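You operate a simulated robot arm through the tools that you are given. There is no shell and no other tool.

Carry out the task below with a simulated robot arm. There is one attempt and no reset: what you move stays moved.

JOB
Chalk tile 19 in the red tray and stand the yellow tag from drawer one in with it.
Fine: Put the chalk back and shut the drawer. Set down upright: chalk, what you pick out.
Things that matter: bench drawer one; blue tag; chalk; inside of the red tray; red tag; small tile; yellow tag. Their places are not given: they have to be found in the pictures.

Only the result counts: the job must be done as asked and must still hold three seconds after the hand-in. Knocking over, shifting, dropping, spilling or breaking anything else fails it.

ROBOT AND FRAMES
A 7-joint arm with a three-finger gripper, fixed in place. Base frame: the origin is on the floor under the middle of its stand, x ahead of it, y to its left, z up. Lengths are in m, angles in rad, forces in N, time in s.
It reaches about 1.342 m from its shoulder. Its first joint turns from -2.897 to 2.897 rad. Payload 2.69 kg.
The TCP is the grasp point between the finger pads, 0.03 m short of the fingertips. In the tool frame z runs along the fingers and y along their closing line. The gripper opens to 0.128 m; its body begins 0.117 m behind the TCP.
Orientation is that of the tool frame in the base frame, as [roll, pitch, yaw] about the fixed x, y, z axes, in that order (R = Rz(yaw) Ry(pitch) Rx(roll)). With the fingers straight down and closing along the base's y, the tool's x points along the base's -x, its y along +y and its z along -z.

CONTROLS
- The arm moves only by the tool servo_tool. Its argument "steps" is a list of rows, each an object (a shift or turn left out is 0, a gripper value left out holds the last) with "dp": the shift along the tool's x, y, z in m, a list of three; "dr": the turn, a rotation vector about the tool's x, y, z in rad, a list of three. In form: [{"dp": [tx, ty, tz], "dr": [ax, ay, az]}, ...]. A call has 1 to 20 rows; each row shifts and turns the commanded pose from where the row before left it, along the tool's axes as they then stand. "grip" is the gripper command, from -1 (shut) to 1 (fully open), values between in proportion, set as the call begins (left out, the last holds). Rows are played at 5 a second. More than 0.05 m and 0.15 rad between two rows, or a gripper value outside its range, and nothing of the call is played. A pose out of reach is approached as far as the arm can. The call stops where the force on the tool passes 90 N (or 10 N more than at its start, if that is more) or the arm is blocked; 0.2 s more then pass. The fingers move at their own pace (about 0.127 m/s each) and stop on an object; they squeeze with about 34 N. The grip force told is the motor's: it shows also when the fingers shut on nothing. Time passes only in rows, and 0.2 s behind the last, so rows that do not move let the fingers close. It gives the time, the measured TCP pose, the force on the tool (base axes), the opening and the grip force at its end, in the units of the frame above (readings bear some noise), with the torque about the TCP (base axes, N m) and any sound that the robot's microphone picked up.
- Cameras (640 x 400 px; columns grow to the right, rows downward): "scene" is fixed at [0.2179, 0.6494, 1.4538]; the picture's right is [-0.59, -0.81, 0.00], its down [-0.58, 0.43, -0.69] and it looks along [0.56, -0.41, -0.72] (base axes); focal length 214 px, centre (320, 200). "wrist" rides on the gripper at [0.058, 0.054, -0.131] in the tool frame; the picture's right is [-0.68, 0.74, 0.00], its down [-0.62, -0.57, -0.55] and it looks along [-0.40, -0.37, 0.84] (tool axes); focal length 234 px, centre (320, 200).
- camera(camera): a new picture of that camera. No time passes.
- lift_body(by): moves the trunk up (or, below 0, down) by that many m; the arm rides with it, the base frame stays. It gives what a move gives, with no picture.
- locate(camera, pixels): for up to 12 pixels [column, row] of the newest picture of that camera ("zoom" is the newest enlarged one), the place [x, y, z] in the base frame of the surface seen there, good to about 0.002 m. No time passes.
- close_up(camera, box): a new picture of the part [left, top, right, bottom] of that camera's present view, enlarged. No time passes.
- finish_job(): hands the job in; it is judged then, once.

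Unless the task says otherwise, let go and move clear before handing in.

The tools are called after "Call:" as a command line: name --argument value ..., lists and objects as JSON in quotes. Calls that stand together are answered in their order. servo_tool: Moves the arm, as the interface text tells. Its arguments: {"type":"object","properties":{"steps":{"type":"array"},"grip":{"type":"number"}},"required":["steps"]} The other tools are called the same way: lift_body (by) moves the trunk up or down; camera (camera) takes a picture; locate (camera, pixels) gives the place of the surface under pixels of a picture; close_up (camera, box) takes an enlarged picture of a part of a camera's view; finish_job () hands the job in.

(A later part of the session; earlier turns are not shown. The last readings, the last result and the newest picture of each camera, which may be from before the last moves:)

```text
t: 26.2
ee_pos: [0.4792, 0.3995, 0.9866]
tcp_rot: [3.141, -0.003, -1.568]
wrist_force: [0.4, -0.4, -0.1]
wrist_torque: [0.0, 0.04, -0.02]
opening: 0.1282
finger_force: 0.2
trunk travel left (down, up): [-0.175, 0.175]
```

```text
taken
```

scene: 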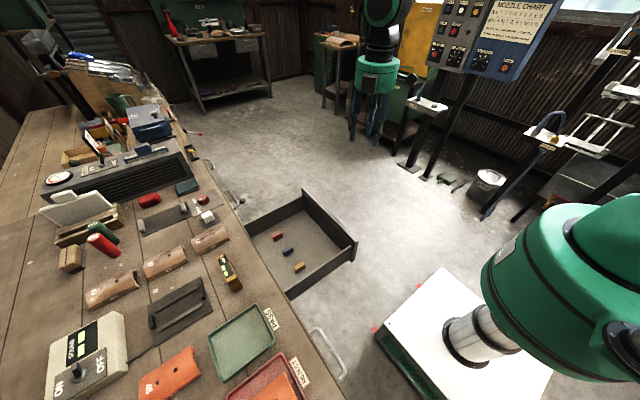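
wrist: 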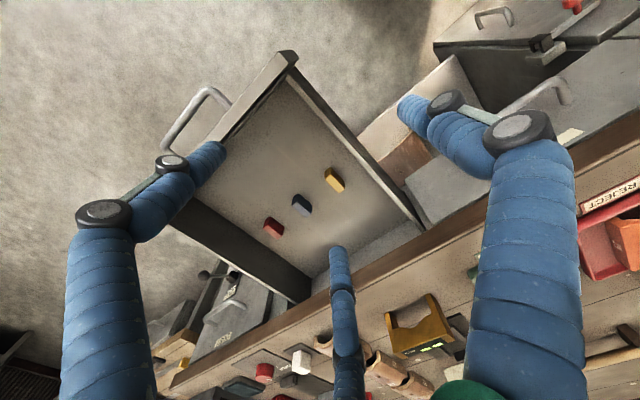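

The yellow tag is at about (335,180), clear of the fingers in this view. I'll zoom in on it and measure its corners.

Call:
close_up --camera "wrist" --box '[310, 155, 360, 205]'

Call:
close_up --camera "wrist" --box '[300, 220, 380, 300]'

Call:
close_up --camera "wrist" --box '[310, 155, 360, 205]'

```text
8.00 times, centred on (335, 180) of wrist
```

zoom: 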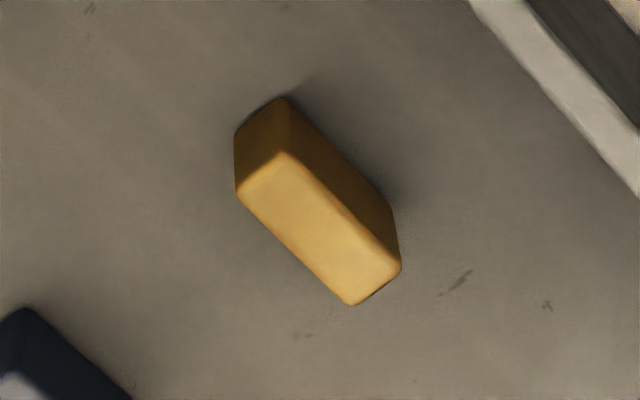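

```text
5.00 times, centred on (340, 260) of wrist
```

zoom: 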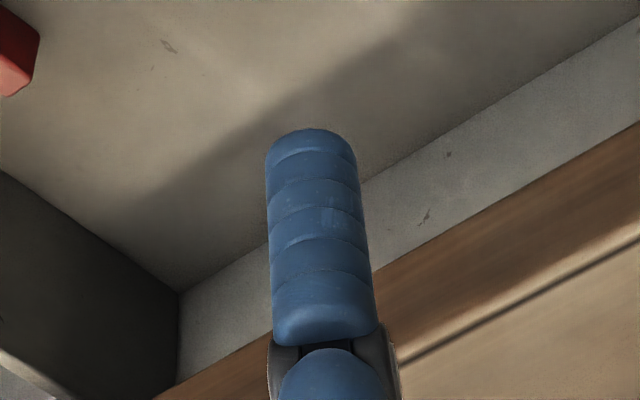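

```text
8.00 times, centred on (335, 180) of wrist
```

zoom: 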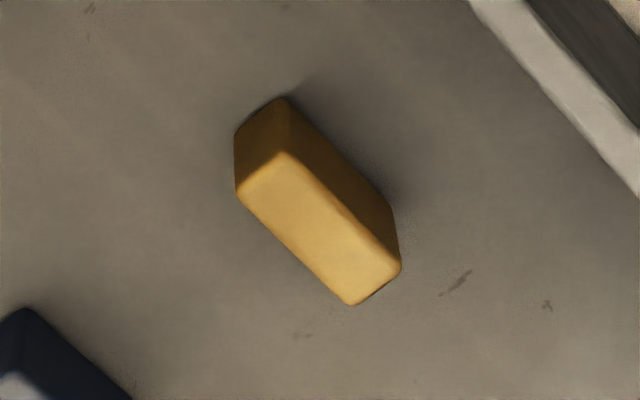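

Call:
locate --camera "zoom" --pixels '[[283, 160], [246, 190], [352, 295], [390, 264], [317, 228], [285, 103], [240, 135], [392, 210], [220, 150], [300, 90], [410, 230], [330, 180]]'

```text
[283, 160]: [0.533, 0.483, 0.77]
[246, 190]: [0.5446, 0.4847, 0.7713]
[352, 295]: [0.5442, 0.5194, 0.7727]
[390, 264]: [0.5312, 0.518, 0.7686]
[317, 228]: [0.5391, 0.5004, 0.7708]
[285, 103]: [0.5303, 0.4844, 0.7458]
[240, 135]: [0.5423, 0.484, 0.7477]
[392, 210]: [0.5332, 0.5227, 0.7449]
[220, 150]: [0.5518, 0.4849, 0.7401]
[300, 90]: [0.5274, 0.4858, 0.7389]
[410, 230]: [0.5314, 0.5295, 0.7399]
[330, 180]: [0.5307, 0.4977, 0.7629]
```

The yellow tag measures x 0.530–0.546, y 0.482–0.521, top z≈0.7715 on a floor at 0.740. I'll go above it with a part-open hand, TCP offset 6 mm in +x so the three fingers close on it without pushing it, and descend partway.

Call:
servo_tool --steps '[{"dp": [-0.034, -0.022, 0]}, {"dp": [-0.034, -0.022, 0]}, {"dp": [-0.034, -0.021, 0]}, {"dp": [0, 0, 0.04]}, {"dp": [0, 0, 0.04]}, {"dp": [0, 0, 0.04]}]' --grip -0.06

Call:
camera --camera "scene"

Call:
camera --camera "wrist"

```text
t: 27.6
ee_pos: [0.5468, 0.5013, 0.8681]
tcp_rot: [3.141, 0.0, -1.572]
wrist_force: [-0.3, -0.5, 1.0]
wrist_torque: [0.0, 0.03, 0.01]
opening: 0.0603
finger_force: 0.1
trunk travel left (down, up): [-0.175, 0.175]
```

```text
taken
```

scene: 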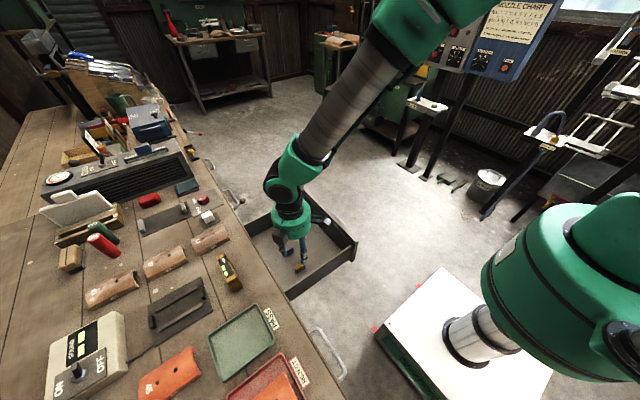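

```text
taken
```

wrist: 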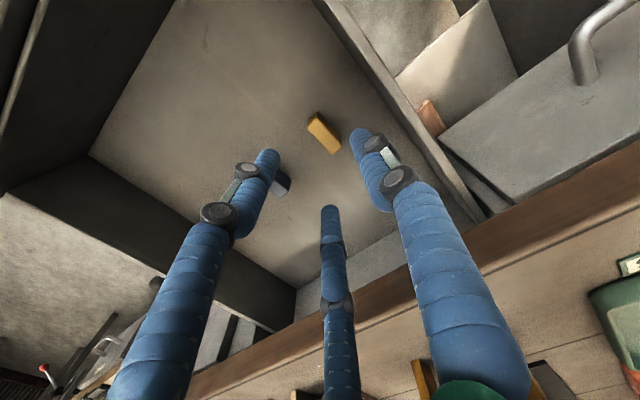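

The tag lies between the fingers' descent paths and nothing touches. I'll adjust 2 mm and go down to just above the tag's grasp height, then check.

Call:
servo_tool --steps '[{"dp": [0, 0.002, 0.025]}, {"dp": [0, 0, 0.025]}, {"dp": [0, 0, 0.0]}]'

Call:
camera --camera "wrist"

Call:
close_up --camera "scene" --box '[235, 180, 365, 305]'

```text
t: 28.4
ee_pos: [0.5439, 0.5017, 0.8174]
tcp_rot: [-3.141, -0.002, -1.57]
wrist_force: [-0.3, 0.0, -0.9]
wrist_torque: [0.0, 0.02, 0.0]
opening: 0.0601
finger_force: 0.0
trunk travel left (down, up): [-0.175, 0.175]
```

```text
taken
```

wrist: 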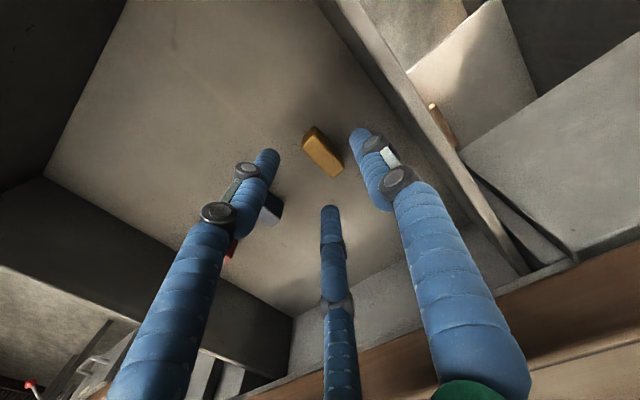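

```text
3.20 times, centred on (300, 242) of scene
```

zoom: 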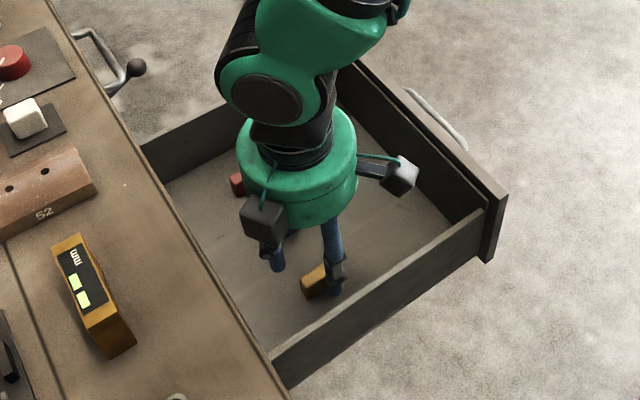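

The lower part of the hand near (262,215) in the zoom comes close to the bench edge, so I'll measure how close before going lower.

Call:
locate --camera "zoom" --pixels '[[262, 215], [245, 225], [265, 238], [250, 200], [400, 175], [313, 280], [205, 275], [240, 150], [270, 260]]'

```text
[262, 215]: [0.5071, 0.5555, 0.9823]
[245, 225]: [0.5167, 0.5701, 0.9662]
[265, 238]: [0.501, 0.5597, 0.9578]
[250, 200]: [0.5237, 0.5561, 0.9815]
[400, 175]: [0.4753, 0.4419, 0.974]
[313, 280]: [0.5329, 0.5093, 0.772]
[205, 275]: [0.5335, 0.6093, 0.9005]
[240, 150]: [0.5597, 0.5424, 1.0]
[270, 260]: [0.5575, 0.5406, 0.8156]
```

The hand's housing reaches y≈0.575 at z≥0.95, so it stays clear of the bench edge (y≈0.60, z 0.90). Going down the last 25 mm to the grasp height.

Call:
servo_tool --steps '[{"dp": [0, 0, 0.013]}, {"dp": [0, 0, 0.0125]}, {"dp": [0, 0, 0.0]}]'

Call:
close_up --camera "wrist" --box '[240, 90, 400, 240]'

```text
t: 29.2
ee_pos: [0.5444, 0.4997, 0.7912]
tcp_rot: [-3.141, -0.001, -1.572]
wrist_force: [0.0, -0.1, -0.3]
wrist_torque: [0.01, 0.02, -0.01]
opening: 0.0605
finger_force: 0.0
trunk travel left (down, up): [-0.175, 0.175]
```

```text
2.67 times, centred on (320, 165) of wrist
```

zoom: 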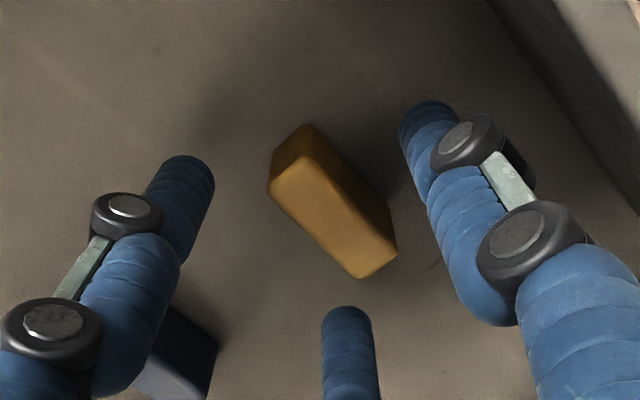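

The tag is centred among the three fingers. I'll close on it.

Call:
servo_tool --steps '[{"dp": [0, 0, 0]}, {"dp": [0, 0, 0]}, {"dp": [0, 0, 0]}, {"dp": [0, 0, 0]}]' --grip -1

Call:
close_up --camera "wrist" --box '[240, 90, 400, 240]'

```text
t: 30.2
ee_pos: [0.5436, 0.5017, 0.7916]
tcp_rot: [3.141, 0.0, -1.571]
wrist_force: [-0.1, 0.0, 0.3]
wrist_torque: [0.0, 0.0, 0.0]
opening: 0.019
finger_force: 34.1
trunk travel left (down, up): [-0.175, 0.175]
```

```text
2.67 times, centred on (320, 165) of wrist
```

zoom: 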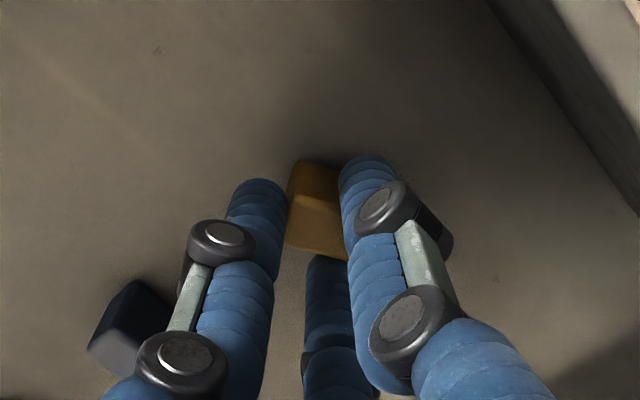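

The tag is held (opening 0.019 m, almost no wrist force), though it seems to have turned a little in yaw as the fingers closed. I'll lift it gently and look again.

Call:
servo_tool --steps '[{"dp": [0, 0, -0.01]}, {"dp": [0, 0, -0.02]}, {"dp": [0, 0, -0.03]}, {"dp": [0, 0, -0.04]}, {"dp": [0, 0, -0.05]}, {"dp": [0, 0, -0.05]}, {"dp": [0, 0, -0.05]}]'

Call:
camera --camera "wrist"

Call:
close_up --camera "wrist" --box '[260, 120, 380, 230]'

Call:
camera --camera "scene"

```text
t: 31.8
ee_pos: [0.5428, 0.5016, 1.0435]
tcp_rot: [3.14, -0.001, -1.569]
wrist_force: [-0.3, -0.1, -0.8]
wrist_torque: [0.0, 0.0, 0.01]
opening: 0.0186
finger_force: 34.1
trunk travel left (down, up): [-0.175, 0.175]
```

```text
taken
```

wrist: 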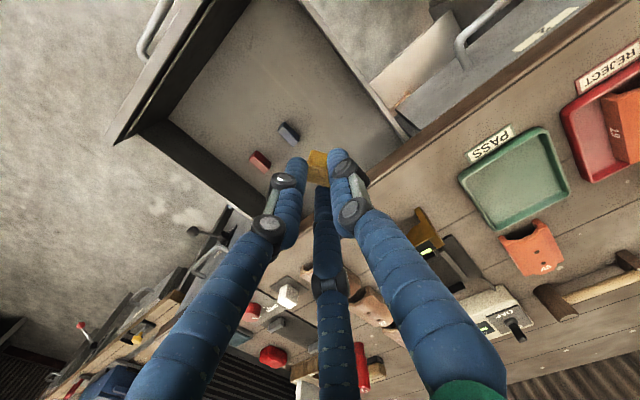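

```text
3.64 times, centred on (320, 175) of wrist
```

zoom: 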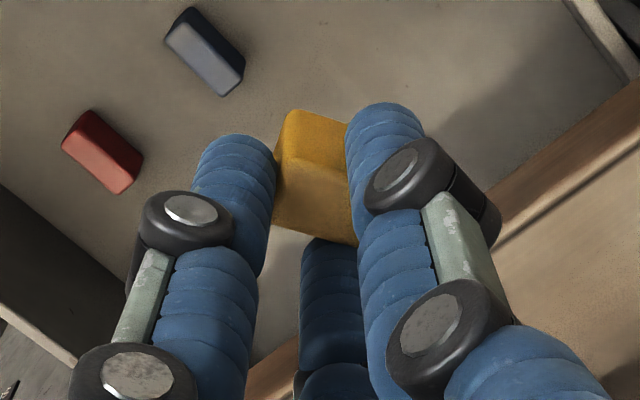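

```text
taken
```

scene: 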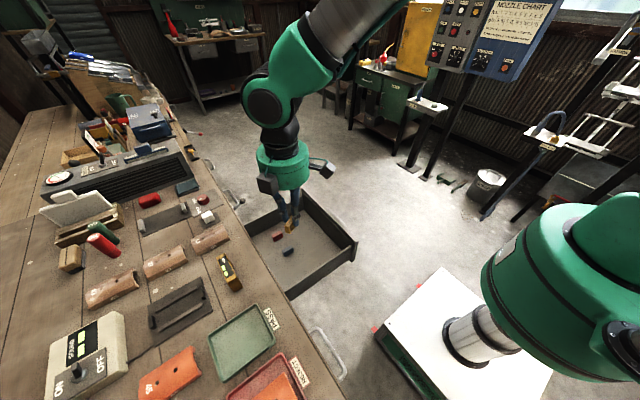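

The tag hangs in the grip and the blue and red tags are still in place. I'll zoom further on it, from both cameras, to read its yaw.

Call:
close_up --camera "wrist" --box '[290, 140, 350, 195]'

Call:
close_up --camera "scene" --box '[270, 200, 310, 240]'

```text
7.27 times, centred on (320, 168) of wrist
```

zoom: 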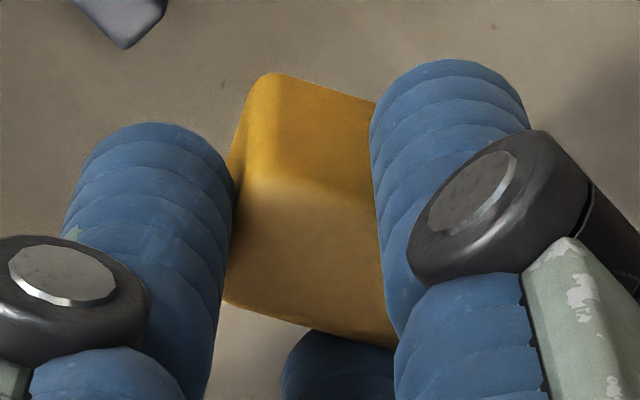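

```text
10.00 times, centred on (290, 220) of scene
```

zoom: 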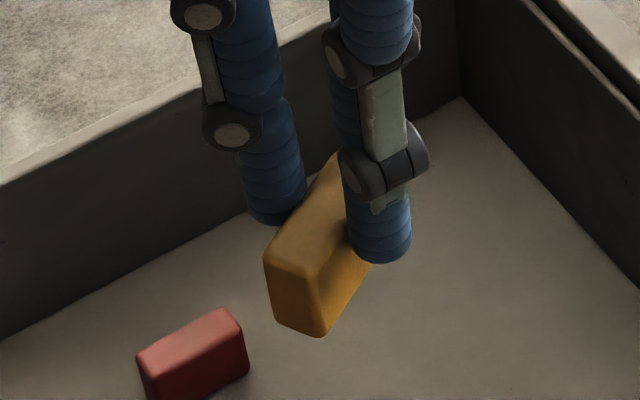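

Call:
locate --camera "zoom" --pixels '[[270, 252], [300, 212], [330, 170], [290, 262], [313, 268], [340, 242], [310, 240], [280, 315], [315, 330], [325, 200]]'

Call:
close_up --camera "wrist" --box '[290, 140, 350, 195]'

Call:
locate --camera "zoom" --pixels '[[250, 190], [340, 200], [240, 290], [370, 330], [300, 250], [365, 230], [265, 90], [355, 110], [245, 150], [300, 130], [160, 140], [450, 75]]'

```text
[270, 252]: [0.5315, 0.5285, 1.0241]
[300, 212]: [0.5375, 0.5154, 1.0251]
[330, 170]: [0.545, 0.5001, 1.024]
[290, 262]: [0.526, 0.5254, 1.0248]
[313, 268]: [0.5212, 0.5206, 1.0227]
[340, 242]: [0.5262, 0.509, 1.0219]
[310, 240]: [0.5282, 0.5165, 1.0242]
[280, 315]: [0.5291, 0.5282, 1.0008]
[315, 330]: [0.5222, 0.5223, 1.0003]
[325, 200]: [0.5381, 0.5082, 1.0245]
```

```text
7.27 times, centred on (320, 168) of wrist
```

zoom: 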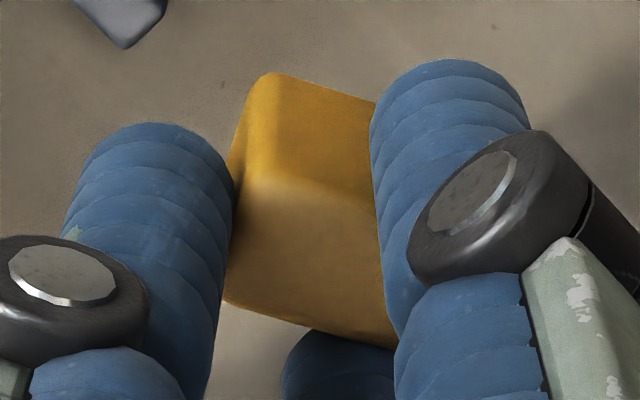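

```text
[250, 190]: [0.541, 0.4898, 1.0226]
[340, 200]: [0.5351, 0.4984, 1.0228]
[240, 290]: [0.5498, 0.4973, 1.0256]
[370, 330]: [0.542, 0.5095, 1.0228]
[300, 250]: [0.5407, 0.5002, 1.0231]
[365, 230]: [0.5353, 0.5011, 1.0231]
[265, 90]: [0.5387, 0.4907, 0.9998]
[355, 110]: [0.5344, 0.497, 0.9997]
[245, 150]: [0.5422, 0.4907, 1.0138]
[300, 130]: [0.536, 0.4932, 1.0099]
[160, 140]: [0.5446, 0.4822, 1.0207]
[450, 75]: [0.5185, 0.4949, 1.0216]
```

The tag is held square to the vertical but yawed about +30°, top at z≈1.0235 (11 mm inside the fingers). I'll carry it above the free strip of the red tray and turn the hand -30° so the tag's length lies along y.

Call:
servo_tool --steps '[{"dp": [0, 0, -0.02]}, {"dp": [-0.0306, 0.0326, 0]}, {"dp": [-0.0306, 0.0326, 0]}, {"dp": [-0.0306, 0.0326, 0]}, {"dp": [-0.0306, 0.0326, 0]}, {"dp": [-0.0306, 0.0326, 0]}, {"dp": [-0.0306, 0.0326, 0]}, {"dp": [-0.0306, 0.0324, 0]}, {"dr": [0, 0, 0.1309]}, {"dr": [0, 0, 0.1309]}, {"dr": [0, 0, 0.1309]}, {"dr": [0, 0, 0.1309]}]'

Call:
camera --camera "wrist"

Call:
camera --camera "scene"

```text
t: 34.4
ee_pos: [0.3151, 0.7166, 1.0627]
tcp_rot: [3.141, -0.002, -2.096]
wrist_force: [-0.5, -0.3, -0.8]
wrist_torque: [0.01, -0.03, 0.0]
opening: 0.0186
finger_force: 34.1
trunk travel left (down, up): [-0.175, 0.175]
```

```text
taken
```

wrist: 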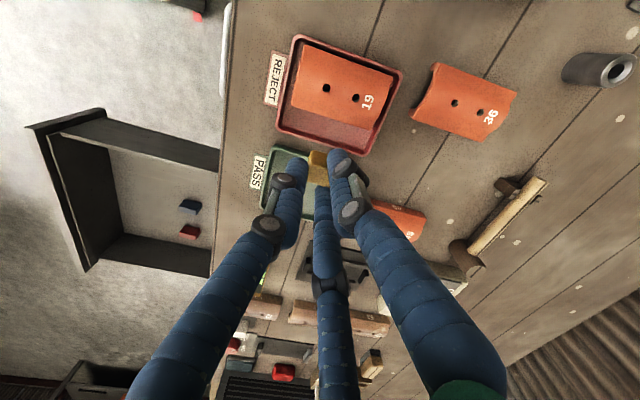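

```text
taken
```

scene: 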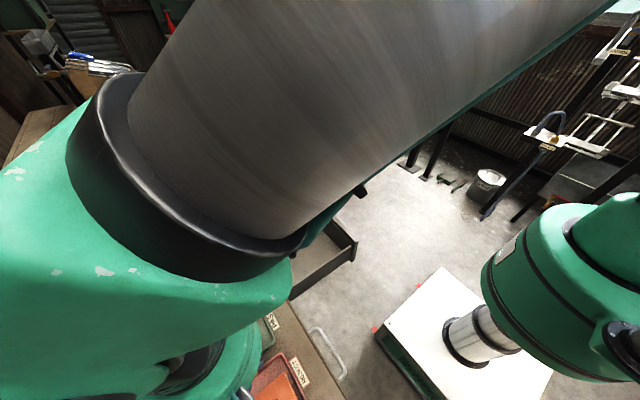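

The hand is over the tray; the tag shows at about (316,165) and the tray's free strip at (330,130). I'll locate the tag's edges and the tray's strip again from here.

Call:
close_up --camera "wrist" --box '[270, 110, 380, 210]'

Call:
close_up --camera "wrist" --box '[290, 135, 350, 195]'

```text
4.00 times, centred on (325, 160) of wrist
```

zoom: 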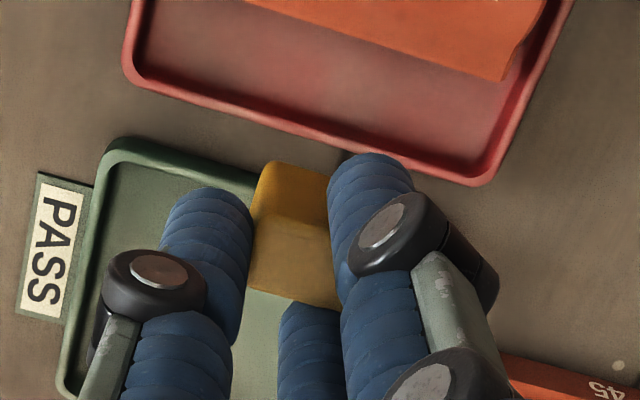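

```text
6.67 times, centred on (320, 165) of wrist
```

zoom: 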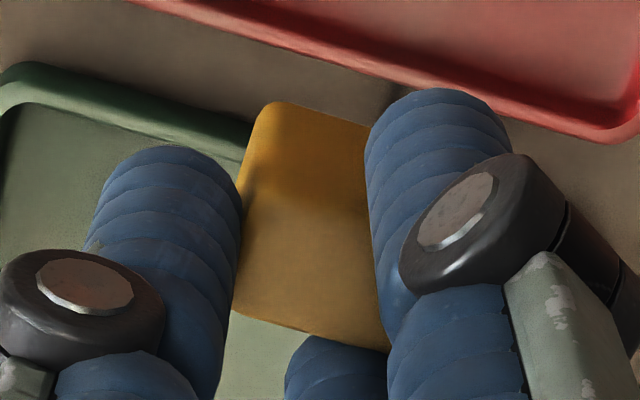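

Call:
locate --camera "zoom" --pixels '[[255, 205], [310, 215], [360, 225], [240, 300], [300, 320], [380, 340], [300, 260], [258, 125], [350, 135], [170, 155], [430, 95], [340, 345]]'

Call:
locate --camera "wrist" --pixels '[[300, 122], [330, 135], [375, 150], [310, 118], [340, 128], [370, 138], [305, 112], [335, 120], [372, 127], [330, 90], [355, 97], [385, 72]]'

```text
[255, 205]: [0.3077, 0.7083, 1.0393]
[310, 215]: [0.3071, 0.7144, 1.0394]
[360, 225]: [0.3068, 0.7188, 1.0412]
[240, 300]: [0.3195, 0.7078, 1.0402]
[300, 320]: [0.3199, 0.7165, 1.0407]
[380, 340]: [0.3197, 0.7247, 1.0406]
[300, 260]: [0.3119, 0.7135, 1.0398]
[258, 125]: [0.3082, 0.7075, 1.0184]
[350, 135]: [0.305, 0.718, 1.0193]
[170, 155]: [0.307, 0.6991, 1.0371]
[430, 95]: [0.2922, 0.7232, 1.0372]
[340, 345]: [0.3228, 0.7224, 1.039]
```

```text
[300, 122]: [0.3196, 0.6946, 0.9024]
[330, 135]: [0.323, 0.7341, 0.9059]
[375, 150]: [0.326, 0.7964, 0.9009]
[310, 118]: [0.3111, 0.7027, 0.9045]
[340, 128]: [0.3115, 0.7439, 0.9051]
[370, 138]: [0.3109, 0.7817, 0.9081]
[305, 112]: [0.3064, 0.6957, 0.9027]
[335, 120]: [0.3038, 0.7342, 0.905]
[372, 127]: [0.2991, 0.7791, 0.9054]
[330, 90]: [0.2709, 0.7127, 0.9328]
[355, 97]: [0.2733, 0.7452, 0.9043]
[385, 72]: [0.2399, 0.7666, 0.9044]
```

The tag is aligned with y, centred at about (0.3135,0.7255), right over the strip (x 0.2985–0.327). I'll lower it most of the way and check clearances.

Call:
servo_tool --steps '[{"dp": [0, 0, 0.03]}, {"dp": [0, 0, 0.03]}, {"dp": [0, 0, 0.025]}, {"dp": [0, 0, 0]}]'

Call:
camera --camera "wrist"

Call:
close_up --camera "wrist" --box '[270, 90, 390, 200]'

```text
t: 35.4
ee_pos: [0.3147, 0.7151, 0.9763]
tcp_rot: [3.14, 0.0, -2.095]
wrist_force: [-0.3, 0.1, -0.5]
wrist_torque: [-0.01, 0.01, 0.03]
opening: 0.0184
finger_force: 33.7
trunk travel left (down, up): [-0.175, 0.175]
```

```text
taken
```

wrist: 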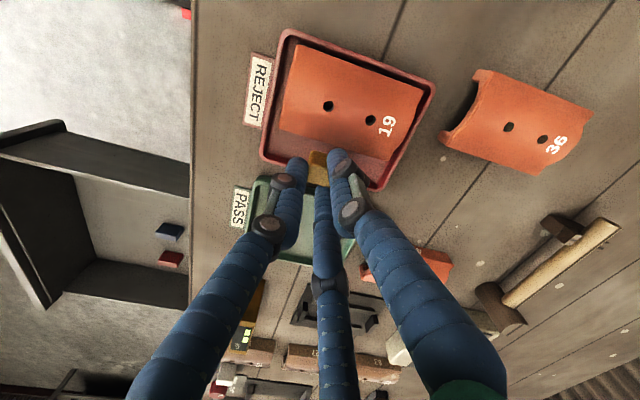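

```text
3.64 times, centred on (330, 145) of wrist
```

zoom: 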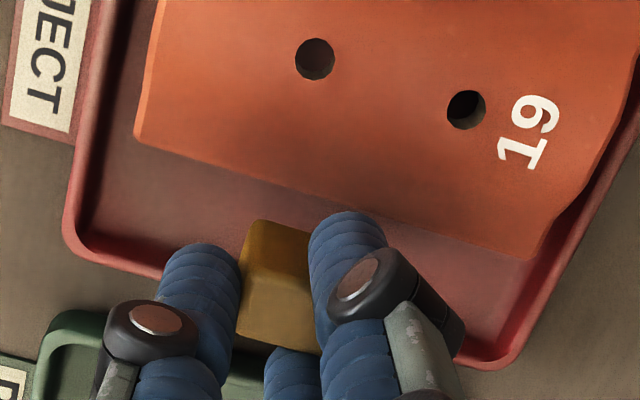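

Clearance looks fine: the tag's bottom is still about 2 cm above the floor. I'll lower in small steps until the fingertips are a few mm over the tile's edge.

Call:
servo_tool --steps '[{"dp": [0, 0, 0.006]}, {"dp": [0, 0, 0.006]}, {"dp": [0, 0, 0.005]}, {"dp": [0, 0, 0]}]'

Call:
close_up --camera "wrist" --box '[270, 90, 390, 200]'

```text
t: 36.4
ee_pos: [0.3153, 0.7171, 0.9607]
tcp_rot: [-3.141, 0.0, -2.093]
wrist_force: [0.3, -0.2, -0.7]
wrist_torque: [0.01, -0.01, 0.02]
opening: 0.0184
finger_force: 33.8
trunk travel left (down, up): [-0.175, 0.175]
```

```text
3.64 times, centred on (330, 145) of wrist
```

zoom: 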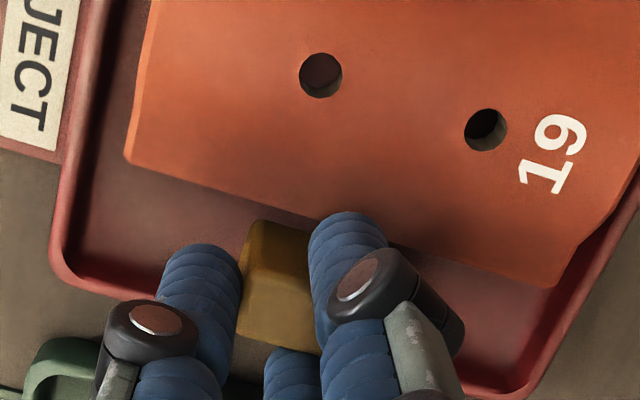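

Call:
locate --camera "zoom" --pixels '[[270, 270], [260, 225], [250, 300], [300, 320], [300, 290], [280, 210], [400, 240], [350, 222], [200, 250], [230, 215]]'

```text
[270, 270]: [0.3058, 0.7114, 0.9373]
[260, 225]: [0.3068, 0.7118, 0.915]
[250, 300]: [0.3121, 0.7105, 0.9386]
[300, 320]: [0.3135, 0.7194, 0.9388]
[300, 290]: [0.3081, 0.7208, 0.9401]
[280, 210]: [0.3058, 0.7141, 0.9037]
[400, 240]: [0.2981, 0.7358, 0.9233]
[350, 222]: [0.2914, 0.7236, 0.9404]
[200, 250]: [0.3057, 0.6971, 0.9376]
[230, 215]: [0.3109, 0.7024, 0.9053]
```

The tag's top is at z≈0.939, so its bottom is about 4 mm above the tray floor, with no contact. I'll lower 1.5 mm more and open just slightly so it settles inside the cage of the fingers.

Call:
servo_tool --steps '[{"dp": [0, 0, 0.0015]}, {"dp": [0, 0, 0]}]'

Call:
servo_tool --steps '[{"dp": [0, 0, 0]}, {"dp": [0, 0, 0]}, {"dp": [0, 0, 0]}]' --grip -0.62

Call:
close_up --camera "wrist" --box '[270, 90, 390, 200]'

```text
t: 37.0
ee_pos: [0.3159, 0.7157, 0.9579]
tcp_rot: [3.14, 0.0, -2.094]
wrist_force: [0.1, -0.2, -0.2]
wrist_torque: [0.01, -0.02, -0.01]
opening: 0.0184
finger_force: 34.0
trunk travel left (down, up): [-0.175, 0.175]
```

```text
t: 37.8
ee_pos: [0.3148, 0.7162, 0.9584]
tcp_rot: [-3.141, 0.0, -2.094]
wrist_force: [0.4, 0.5, -0.4]
wrist_torque: [0.0, 0.0, 0.01]
opening: 0.0246
finger_force: 0.1
trunk travel left (down, up): [-0.175, 0.175]
```

```text
3.64 times, centred on (330, 145) of wrist
```

zoom: 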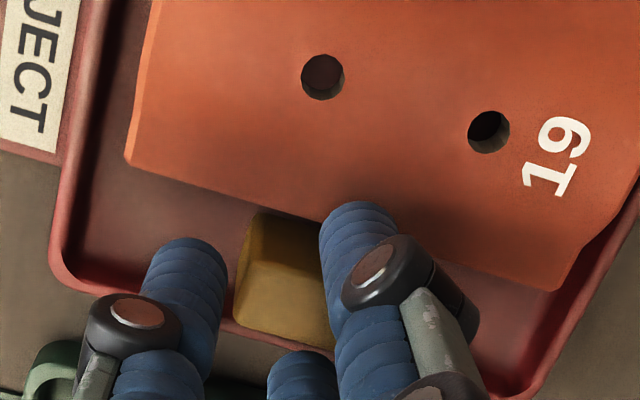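

Call:
locate --camera "zoom" --pixels '[[270, 262], [260, 220], [245, 300], [300, 330], [310, 290], [280, 300], [400, 240], [250, 265], [315, 270]]'

```text
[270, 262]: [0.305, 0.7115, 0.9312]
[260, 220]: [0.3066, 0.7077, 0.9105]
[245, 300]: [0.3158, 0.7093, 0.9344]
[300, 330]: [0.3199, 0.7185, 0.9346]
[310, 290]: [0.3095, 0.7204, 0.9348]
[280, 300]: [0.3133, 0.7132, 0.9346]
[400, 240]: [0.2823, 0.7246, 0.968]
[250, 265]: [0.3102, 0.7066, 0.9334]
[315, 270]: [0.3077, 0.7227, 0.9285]
```

The tag has settled: its top is now at z≈0.9346, which matches standing on the tray floor (0.9035+0.031). I'll raise the hand straight up, clear of it.

Call:
servo_tool --steps '[{"dp": [0, 0, -0.005]}, {"dp": [0, 0, -0.01]}, {"dp": [0, 0, -0.02]}, {"dp": [0, 0, -0.03]}, {"dp": [0, 0, -0.04]}, {"dp": [0, 0, -0.04]}]'

Call:
camera --camera "wrist"

Call:
close_up --camera "wrist" --box '[260, 30, 420, 170]'

```text
t: 39.2
ee_pos: [0.3151, 0.716, 1.1014]
tcp_rot: [3.141, -0.001, -2.095]
wrist_force: [-1.3, -0.4, 0.0]
wrist_torque: [0.02, -0.02, -0.02]
opening: 0.0244
finger_force: 0.0
trunk travel left (down, up): [-0.175, 0.175]
```

```text
taken
```

wrist: 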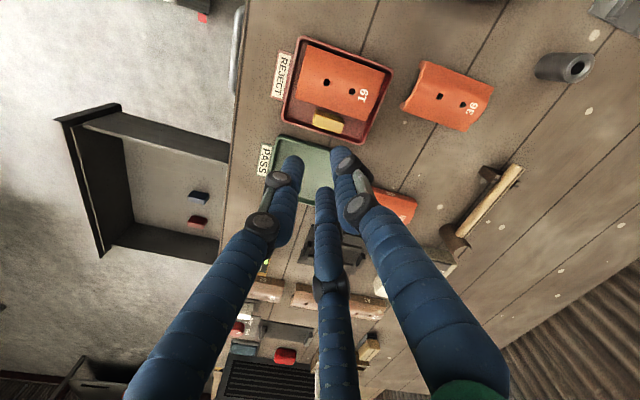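

```text
2.86 times, centred on (340, 100) of wrist
```

zoom: 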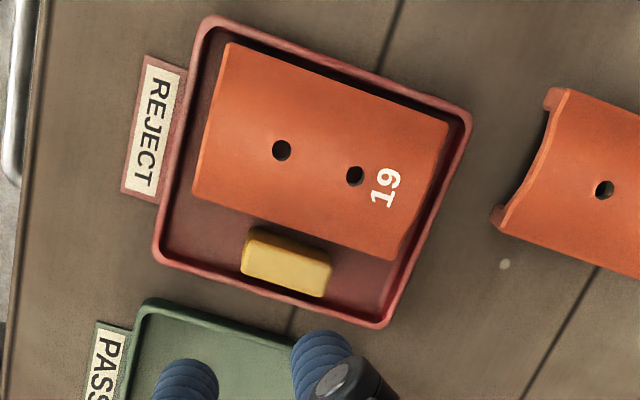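

The yellow tag stands in the red tray beside tile 19, which hasn't moved. Next I'll move over to look at the chalk near (0.773,0.672).

Call:
servo_tool --steps '[{"dr": [0, 0, -0.1309]}, {"dr": [0, 0, -0.1309]}, {"dr": [0, 0, -0.1309]}, {"dr": [0, 0, -0.1309]}, {"dp": [0.0156, -0.0405, 0]}, {"dp": [0.0156, -0.0405, 0]}, {"dp": [0.0156, -0.0405, 0]}, {"dp": [0.0156, -0.0405, 0]}, {"dp": [0.0156, -0.0405, 0]}, {"dp": [0.0156, -0.0405, 0]}, {"dp": [0.0156, -0.0405, 0]}, {"dp": [0.0156, -0.0405, 0]}, {"dp": [0.0156, -0.0405, 0]}, {"dp": [0.0156, -0.0405, 0]}]' --grip 0.5

Call:
camera --camera "wrist"

Call:
camera --camera "scene"

```text
t: 42.2
ee_pos: [0.7229, 0.5594, 1.1017]
tcp_rot: [3.139, -0.003, -1.57]
wrist_force: [-0.7, -0.2, -0.1]
wrist_torque: [0.0, 0.02, 0.0]
opening: 0.096
finger_force: 0.0
trunk travel left (down, up): [-0.175, 0.175]
```

```text
taken
```

wrist: 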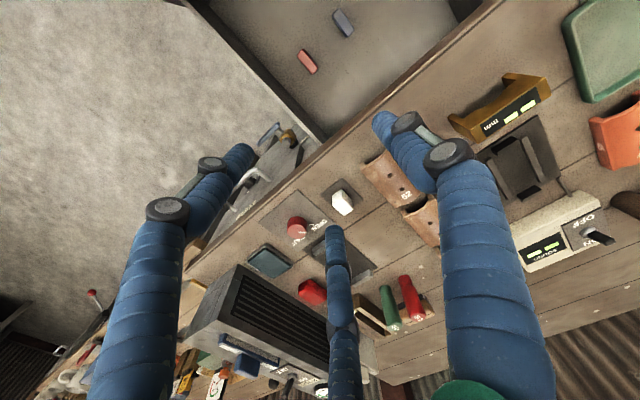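

```text
taken
```

scene: 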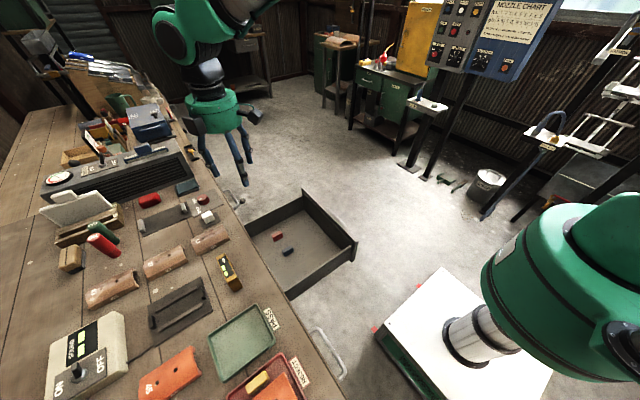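

The chalk is the white block at about (342,202) in the wrist view, on its dark plate. I'll zoom in and measure it and its neighbours.

Call:
close_up --camera "wrist" --box '[270, 150, 430, 270]'

Call:
close_up --camera "wrist" --box '[310, 170, 370, 230]'

```text
3.33 times, centred on (350, 210) of wrist
```

zoom: 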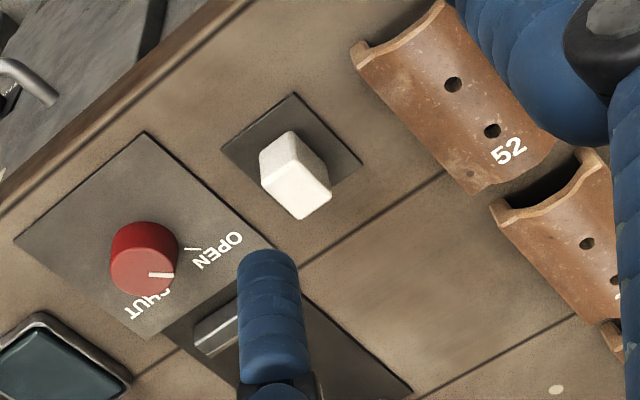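

```text
6.67 times, centred on (340, 200) of wrist
```

zoom: 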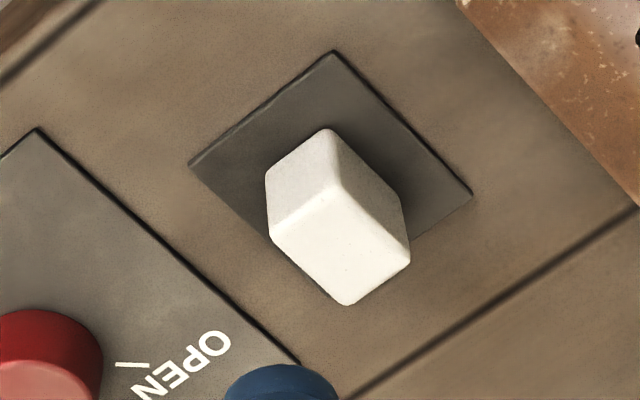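

Call:
locate --camera "zoom" --pixels '[[335, 190], [277, 232], [348, 298], [403, 260], [340, 245], [328, 135], [270, 180], [402, 215], [333, 58], [195, 163], [468, 195], [420, 130]]'

Call:
locate --camera "wrist" --pixels '[[297, 228], [330, 238], [380, 178], [395, 205], [345, 250], [350, 262], [335, 180], [365, 215], [370, 165]]'

```text
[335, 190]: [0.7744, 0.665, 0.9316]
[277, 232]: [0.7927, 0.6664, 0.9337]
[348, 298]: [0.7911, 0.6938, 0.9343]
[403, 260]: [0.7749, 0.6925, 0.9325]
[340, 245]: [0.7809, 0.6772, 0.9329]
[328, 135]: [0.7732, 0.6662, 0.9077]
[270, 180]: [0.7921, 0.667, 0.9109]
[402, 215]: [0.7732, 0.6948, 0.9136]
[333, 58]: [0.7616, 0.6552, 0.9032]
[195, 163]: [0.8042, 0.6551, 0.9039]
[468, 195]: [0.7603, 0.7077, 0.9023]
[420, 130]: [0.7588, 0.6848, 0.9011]
```

```text
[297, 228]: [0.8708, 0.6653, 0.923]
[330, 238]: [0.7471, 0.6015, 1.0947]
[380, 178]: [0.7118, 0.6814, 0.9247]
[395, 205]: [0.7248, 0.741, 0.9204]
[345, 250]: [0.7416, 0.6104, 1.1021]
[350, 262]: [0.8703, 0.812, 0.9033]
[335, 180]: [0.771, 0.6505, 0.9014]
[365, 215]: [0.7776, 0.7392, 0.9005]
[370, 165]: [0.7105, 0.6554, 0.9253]
```

The chalk measures x 0.773–0.793, y 0.665–0.695, z 0.903–0.9335, standing on its plate. I'll go over it, turn the hand so one finger meets its end and two pinch its sides, and pre-open to 0.04 m.

Call:
servo_tool --steps '[{"dp": [-0.0394, -0.0206, 0]}, {"dp": [-0.0394, -0.0206, 0]}, {"dp": [-0.0395, -0.0205, 0]}, {"dr": [0, 0, 0.1309]}, {"dr": [0, 0, 0.1309]}, {"dr": [0, 0, 0.1309]}, {"dr": [0, 0, 0.1309]}, {"dp": [0, 0, 0.04]}, {"dp": [0, 0, 0.04]}, {"dp": [0, 0, 0.01]}]' --grip -0.375

Call:
camera --camera "wrist"

Call:
camera --camera "scene"

```text
t: 44.4
ee_pos: [0.7834, 0.679, 1.0125]
tcp_rot: [3.141, 0.0, -2.094]
wrist_force: [-0.2, -0.2, 0.1]
wrist_torque: [0.0, 0.02, 0.0]
opening: 0.0401
finger_force: 0.1
trunk travel left (down, up): [-0.175, 0.175]
```

```text
taken
```

wrist: 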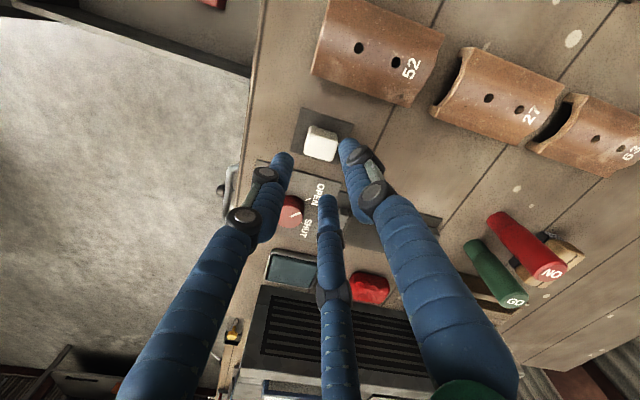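

```text
taken
```

scene: 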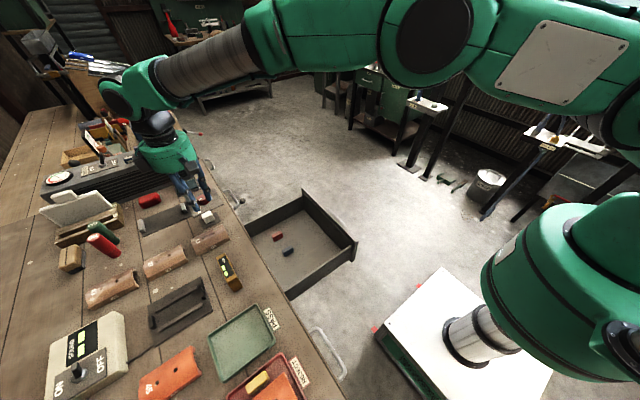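

The chalk at (320,142) sits right between the finger tips' descent paths. Before descending I'll check the height of the grilled box behind, in case the hand body comes near it.

Call:
locate --camera "wrist" --pixels '[[290, 290], [300, 330], [380, 310], [255, 360], [292, 212], [370, 285], [395, 230], [320, 142], [290, 265], [375, 60]]'

Call:
locate --camera "scene" --pixels '[[190, 165], [120, 170], [175, 145], [60, 195], [110, 190]]'

```text
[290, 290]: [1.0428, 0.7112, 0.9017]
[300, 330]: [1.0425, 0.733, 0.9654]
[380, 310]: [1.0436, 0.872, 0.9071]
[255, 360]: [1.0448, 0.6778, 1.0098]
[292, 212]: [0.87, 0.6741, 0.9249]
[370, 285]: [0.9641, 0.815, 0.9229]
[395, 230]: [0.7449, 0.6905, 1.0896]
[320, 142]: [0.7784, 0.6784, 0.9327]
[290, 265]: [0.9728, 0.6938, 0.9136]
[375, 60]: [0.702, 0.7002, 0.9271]
```

```text
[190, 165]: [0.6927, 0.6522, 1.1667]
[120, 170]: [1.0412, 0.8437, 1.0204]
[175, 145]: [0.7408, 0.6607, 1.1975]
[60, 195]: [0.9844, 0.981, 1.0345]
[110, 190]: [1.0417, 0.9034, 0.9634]
```

The box front is at x≈1.04, well clear. I'll descend to the chalk's grasp height (tips 14 mm below its top).

Call:
servo_tool --steps '[{"dp": [0, 0, 0.03]}, {"dp": [0, 0, 0.02]}, {"dp": [0, 0, 0.0135]}, {"dp": [0, 0, 0]}]'

Call:
close_up --camera "wrist" --box '[250, 90, 400, 220]'

```text
t: 45.4
ee_pos: [0.7833, 0.6782, 0.949]
tcp_rot: [3.141, -0.001, -2.094]
wrist_force: [0.1, -0.5, -0.4]
wrist_torque: [-0.03, 0.0, 0.0]
opening: 0.0402
finger_force: 0.1
trunk travel left (down, up): [-0.175, 0.175]
```

```text
3.08 times, centred on (325, 155) of wrist
```

zoom: 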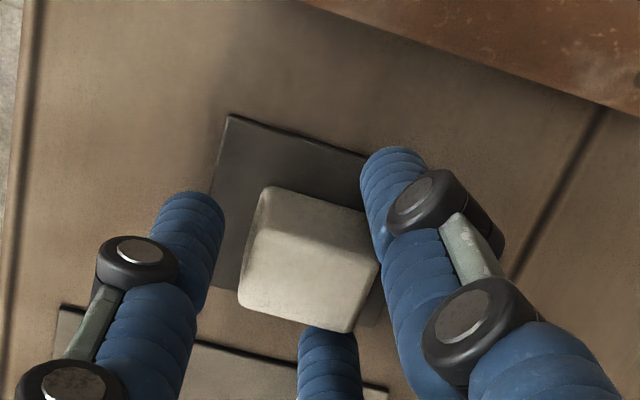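

The chalk stands centred between the fingers. Closing on it.

Call:
servo_tool --steps '[{"dp": [0, 0, 0]}, {"dp": [0, 0, 0]}, {"dp": [0, 0, 0]}, {"dp": [0, 0, 0]}]' --grip -1

Call:
close_up --camera "wrist" --box '[250, 90, 400, 220]'

```text
t: 46.4
ee_pos: [0.7827, 0.6788, 0.9497]
tcp_rot: [3.141, 0.0, -2.095]
wrist_force: [-0.6, -0.2, 0.4]
wrist_torque: [0.02, 0.0, 0.01]
opening: 0.026
finger_force: 34.3
trunk travel left (down, up): [-0.175, 0.175]
```

```text
3.08 times, centred on (325, 155) of wrist
```

zoom: 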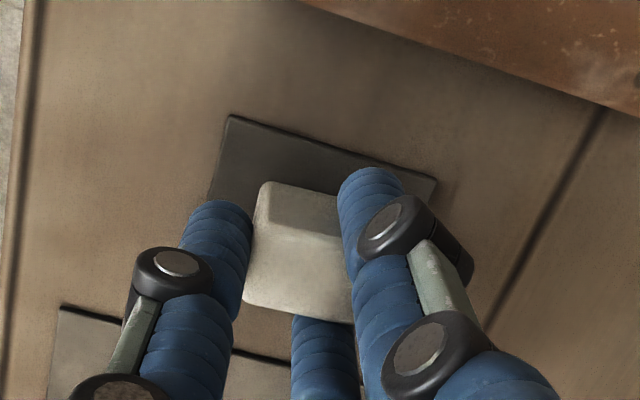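

The chalk is gripped (opening 0.026 m) and still square to its plate. I'll note its place and then lift it straight up.

Call:
locate --camera "zoom" --pixels '[[275, 235], [325, 250], [255, 290], [330, 315], [295, 270], [270, 190], [330, 205], [225, 120], [430, 185], [210, 220]]'

Call:
servo_tool --steps '[{"dp": [0, 0, -0.01]}, {"dp": [0, 0, -0.02]}, {"dp": [0, 0, -0.03]}, {"dp": [0, 0, -0.04]}, {"dp": [0, 0, -0.05]}]'

Call:
camera --camera "wrist"

Call:
camera --camera "scene"

```text
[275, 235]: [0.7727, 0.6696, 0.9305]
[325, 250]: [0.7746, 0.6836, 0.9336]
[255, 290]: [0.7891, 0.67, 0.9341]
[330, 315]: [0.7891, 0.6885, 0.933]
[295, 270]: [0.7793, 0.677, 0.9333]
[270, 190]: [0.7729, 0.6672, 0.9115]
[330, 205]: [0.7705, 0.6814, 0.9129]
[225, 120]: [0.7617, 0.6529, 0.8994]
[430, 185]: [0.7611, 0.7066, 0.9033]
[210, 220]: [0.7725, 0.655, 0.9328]
```

```text
t: 47.6
ee_pos: [0.7822, 0.6758, 1.0981]
tcp_rot: [-3.141, -0.001, -2.096]
wrist_force: [0.2, 0.8, -0.4]
wrist_torque: [-0.02, 0.0, 0.0]
opening: 0.0259
finger_force: 34.1
trunk travel left (down, up): [-0.175, 0.175]
```

```text
taken
```

wrist: 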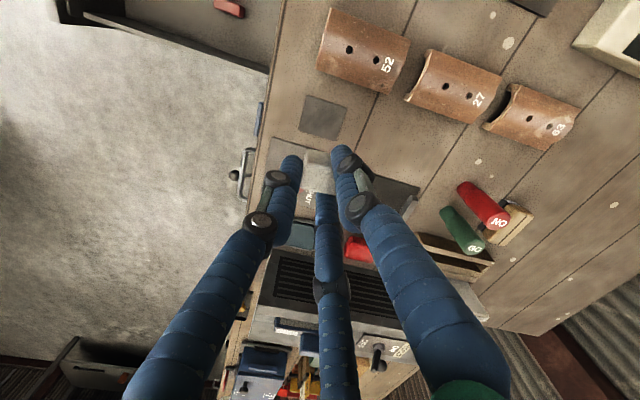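

```text
taken
```

scene: 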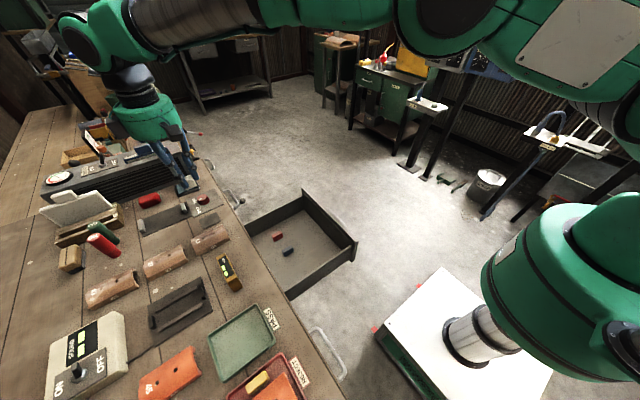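

The chalk hangs level in the grip and its plate is empty. I'll carry it over tile 19 at a safe height.

Call:
servo_tool --steps '[{"dp": [0.019725, 0.038333, 0]}, {"dp": [0.019725, 0.038333, 0]}, {"dp": [0.019725, 0.038333, 0]}, {"dp": [0.019725, 0.038333, 0]}, {"dp": [0.019725, 0.038333, 0]}, {"dp": [0.019725, 0.038333, 0]}, {"dp": [0.019725, 0.038333, 0]}, {"dp": [0.019725, 0.038333, 0]}, {"dp": [0.019725, 0.038333, 0]}, {"dp": [0.019725, 0.038333, 0]}, {"dp": [0.019725, 0.038333, 0]}, {"dp": [0.019725, 0.038333, 0]}, {"dp": [0, 0, 0.04]}, {"dp": [0, 0, 0]}]'

Call:
camera --camera "wrist"

Call:
close_up --camera "wrist" --box '[250, 60, 430, 200]'

```text
t: 50.6
ee_pos: [0.2668, 0.7048, 1.0593]
tcp_rot: [3.14, -0.002, -2.094]
wrist_force: [0.7, 0.2, -0.6]
wrist_torque: [-0.04, 0.04, 0.0]
opening: 0.0258
finger_force: 33.9
trunk travel left (down, up): [-0.175, 0.175]
```

```text
taken
```

wrist: 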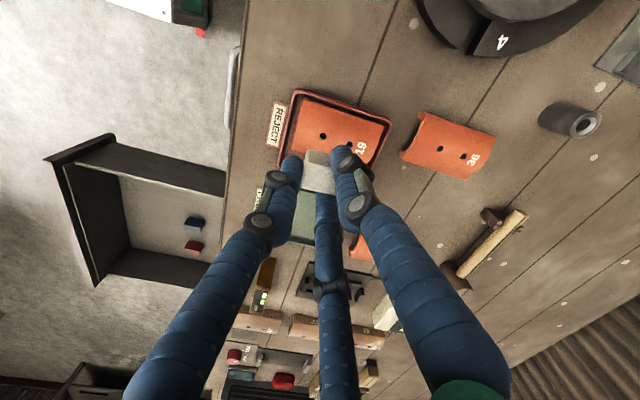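

```text
2.86 times, centred on (340, 130) of wrist
```

zoom: 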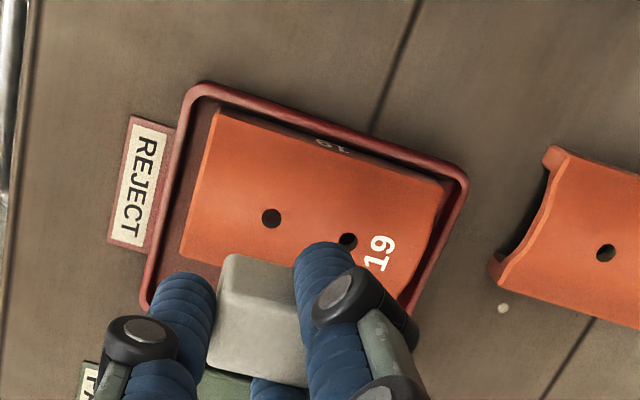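

The chalk is above tile 19. I'll measure the tile's crown in this view, then approach to a few mm above it.

Call:
locate --camera "zoom" --pixels '[[240, 215], [300, 190], [320, 225], [270, 190], [240, 180], [360, 200], [270, 218], [347, 238], [230, 130], [400, 200]]'

Call:
servo_tool --steps '[{"dp": [0, 0, 0.03]}, {"dp": [0, 0, 0.025]}, {"dp": [0, 0, 0.015]}, {"dp": [0, 0, 0.004]}, {"dp": [0, 0, 0]}]'

Call:
close_up --camera "wrist" --box '[250, 60, 430, 200]'

```text
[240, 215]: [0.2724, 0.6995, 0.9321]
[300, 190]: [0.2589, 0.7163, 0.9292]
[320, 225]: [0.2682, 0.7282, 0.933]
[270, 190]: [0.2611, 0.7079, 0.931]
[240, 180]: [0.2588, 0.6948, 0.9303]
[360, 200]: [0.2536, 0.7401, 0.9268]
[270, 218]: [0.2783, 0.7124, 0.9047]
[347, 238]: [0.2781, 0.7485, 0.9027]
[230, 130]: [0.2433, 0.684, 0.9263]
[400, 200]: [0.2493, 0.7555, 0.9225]
```

```text
t: 51.8
ee_pos: [0.265, 0.7029, 0.985]
tcp_rot: [3.141, -0.001, -2.095]
wrist_force: [0.0, -0.5, 0.6]
wrist_torque: [0.02, -0.02, 0.0]
opening: 0.0255
finger_force: 33.8
trunk travel left (down, up): [-0.175, 0.175]
```

```text
2.86 times, centred on (340, 130) of wrist
```

zoom: 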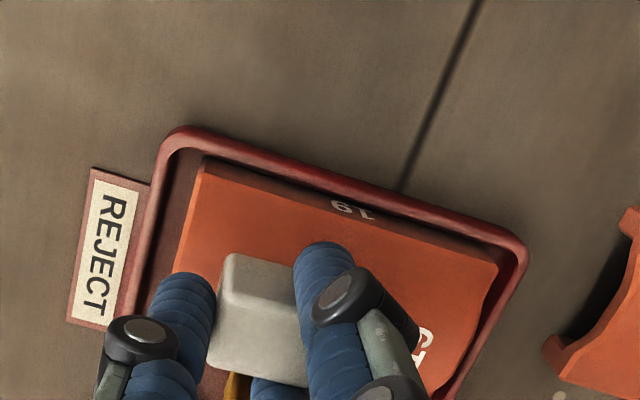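

The chalk is about 5 mm above the crown. I'll lower it in small steps until the wrist force shows contact.

Call:
servo_tool --steps '[{"dp": [0, 0, 0.0015]}, {"dp": [0, 0, 0.0015]}, {"dp": [0, 0, 0]}]'

Call:
servo_tool --steps '[{"dp": [0, 0, 0.001]}, {"dp": [0, 0, 0]}]'

Call:
servo_tool --steps '[{"dp": [0, 0, 0.0007]}, {"dp": [0, 0, 0]}]'

```text
t: 52.6
ee_pos: [0.2654, 0.7042, 0.9821]
tcp_rot: [3.141, 0.001, -2.095]
wrist_force: [-0.8, -0.1, -0.5]
wrist_torque: [-0.04, 0.01, 0.01]
opening: 0.026
finger_force: 33.4
trunk travel left (down, up): [-0.175, 0.175]
```

```text
t: 53.2
ee_pos: [0.2646, 0.7035, 0.9813]
tcp_rot: [3.141, 0.0, -2.095]
wrist_force: [-0.7, 0.6, -0.2]
wrist_torque: [-0.01, 0.01, -0.01]
opening: 0.0258
finger_force: 33.4
trunk travel left (down, up): [-0.175, 0.175]
```

```text
t: 53.8
ee_pos: [0.2657, 0.7038, 0.9797]
tcp_rot: [3.14, -0.001, -2.094]
wrist_force: [0.0, -0.1, 0.8]
wrist_torque: [0.02, 0.02, 0.01]
opening: 0.0257
finger_force: 33.8
trunk travel left (down, up): [-0.175, 0.175]
```

No clear contact yet at commanded z≈0.981. I'll keep lowering in sub-millimetre steps.

Call:
servo_tool --steps '[{"dp": [0, 0, 0.0006]}, {"dp": [0, 0, 0]}]'

Call:
servo_tool --steps '[{"dp": [0, 0, 0.0006]}, {"dp": [0, 0, 0]}]'

Call:
servo_tool --steps '[{"dp": [0, 0, 0.0005]}, {"dp": [0, 0, 0]}]'

```text
t: 54.4
ee_pos: [0.2668, 0.7018, 0.9797]
tcp_rot: [3.141, -0.001, -2.093]
wrist_force: [0.4, 0.6, 0.3]
wrist_torque: [0.0, 0.02, -0.01]
opening: 0.0255
finger_force: 33.7
trunk travel left (down, up): [-0.175, 0.175]
```

```text
t: 55.0
ee_pos: [0.2662, 0.704, 0.9793]
tcp_rot: [3.141, 0.0, -2.093]
wrist_force: [-0.9, 0.6, -1.0]
wrist_torque: [-0.03, 0.04, 0.01]
opening: 0.0259
finger_force: 34.2
trunk travel left (down, up): [-0.175, 0.175]
```

```text
t: 55.6
ee_pos: [0.2655, 0.7035, 0.9782]
tcp_rot: [3.141, -0.001, -2.095]
wrist_force: [-0.9, 0.7, 0.2]
wrist_torque: [0.04, -0.03, -0.03]
opening: 0.0258
finger_force: 34.2
trunk travel left (down, up): [-0.175, 0.175]
```

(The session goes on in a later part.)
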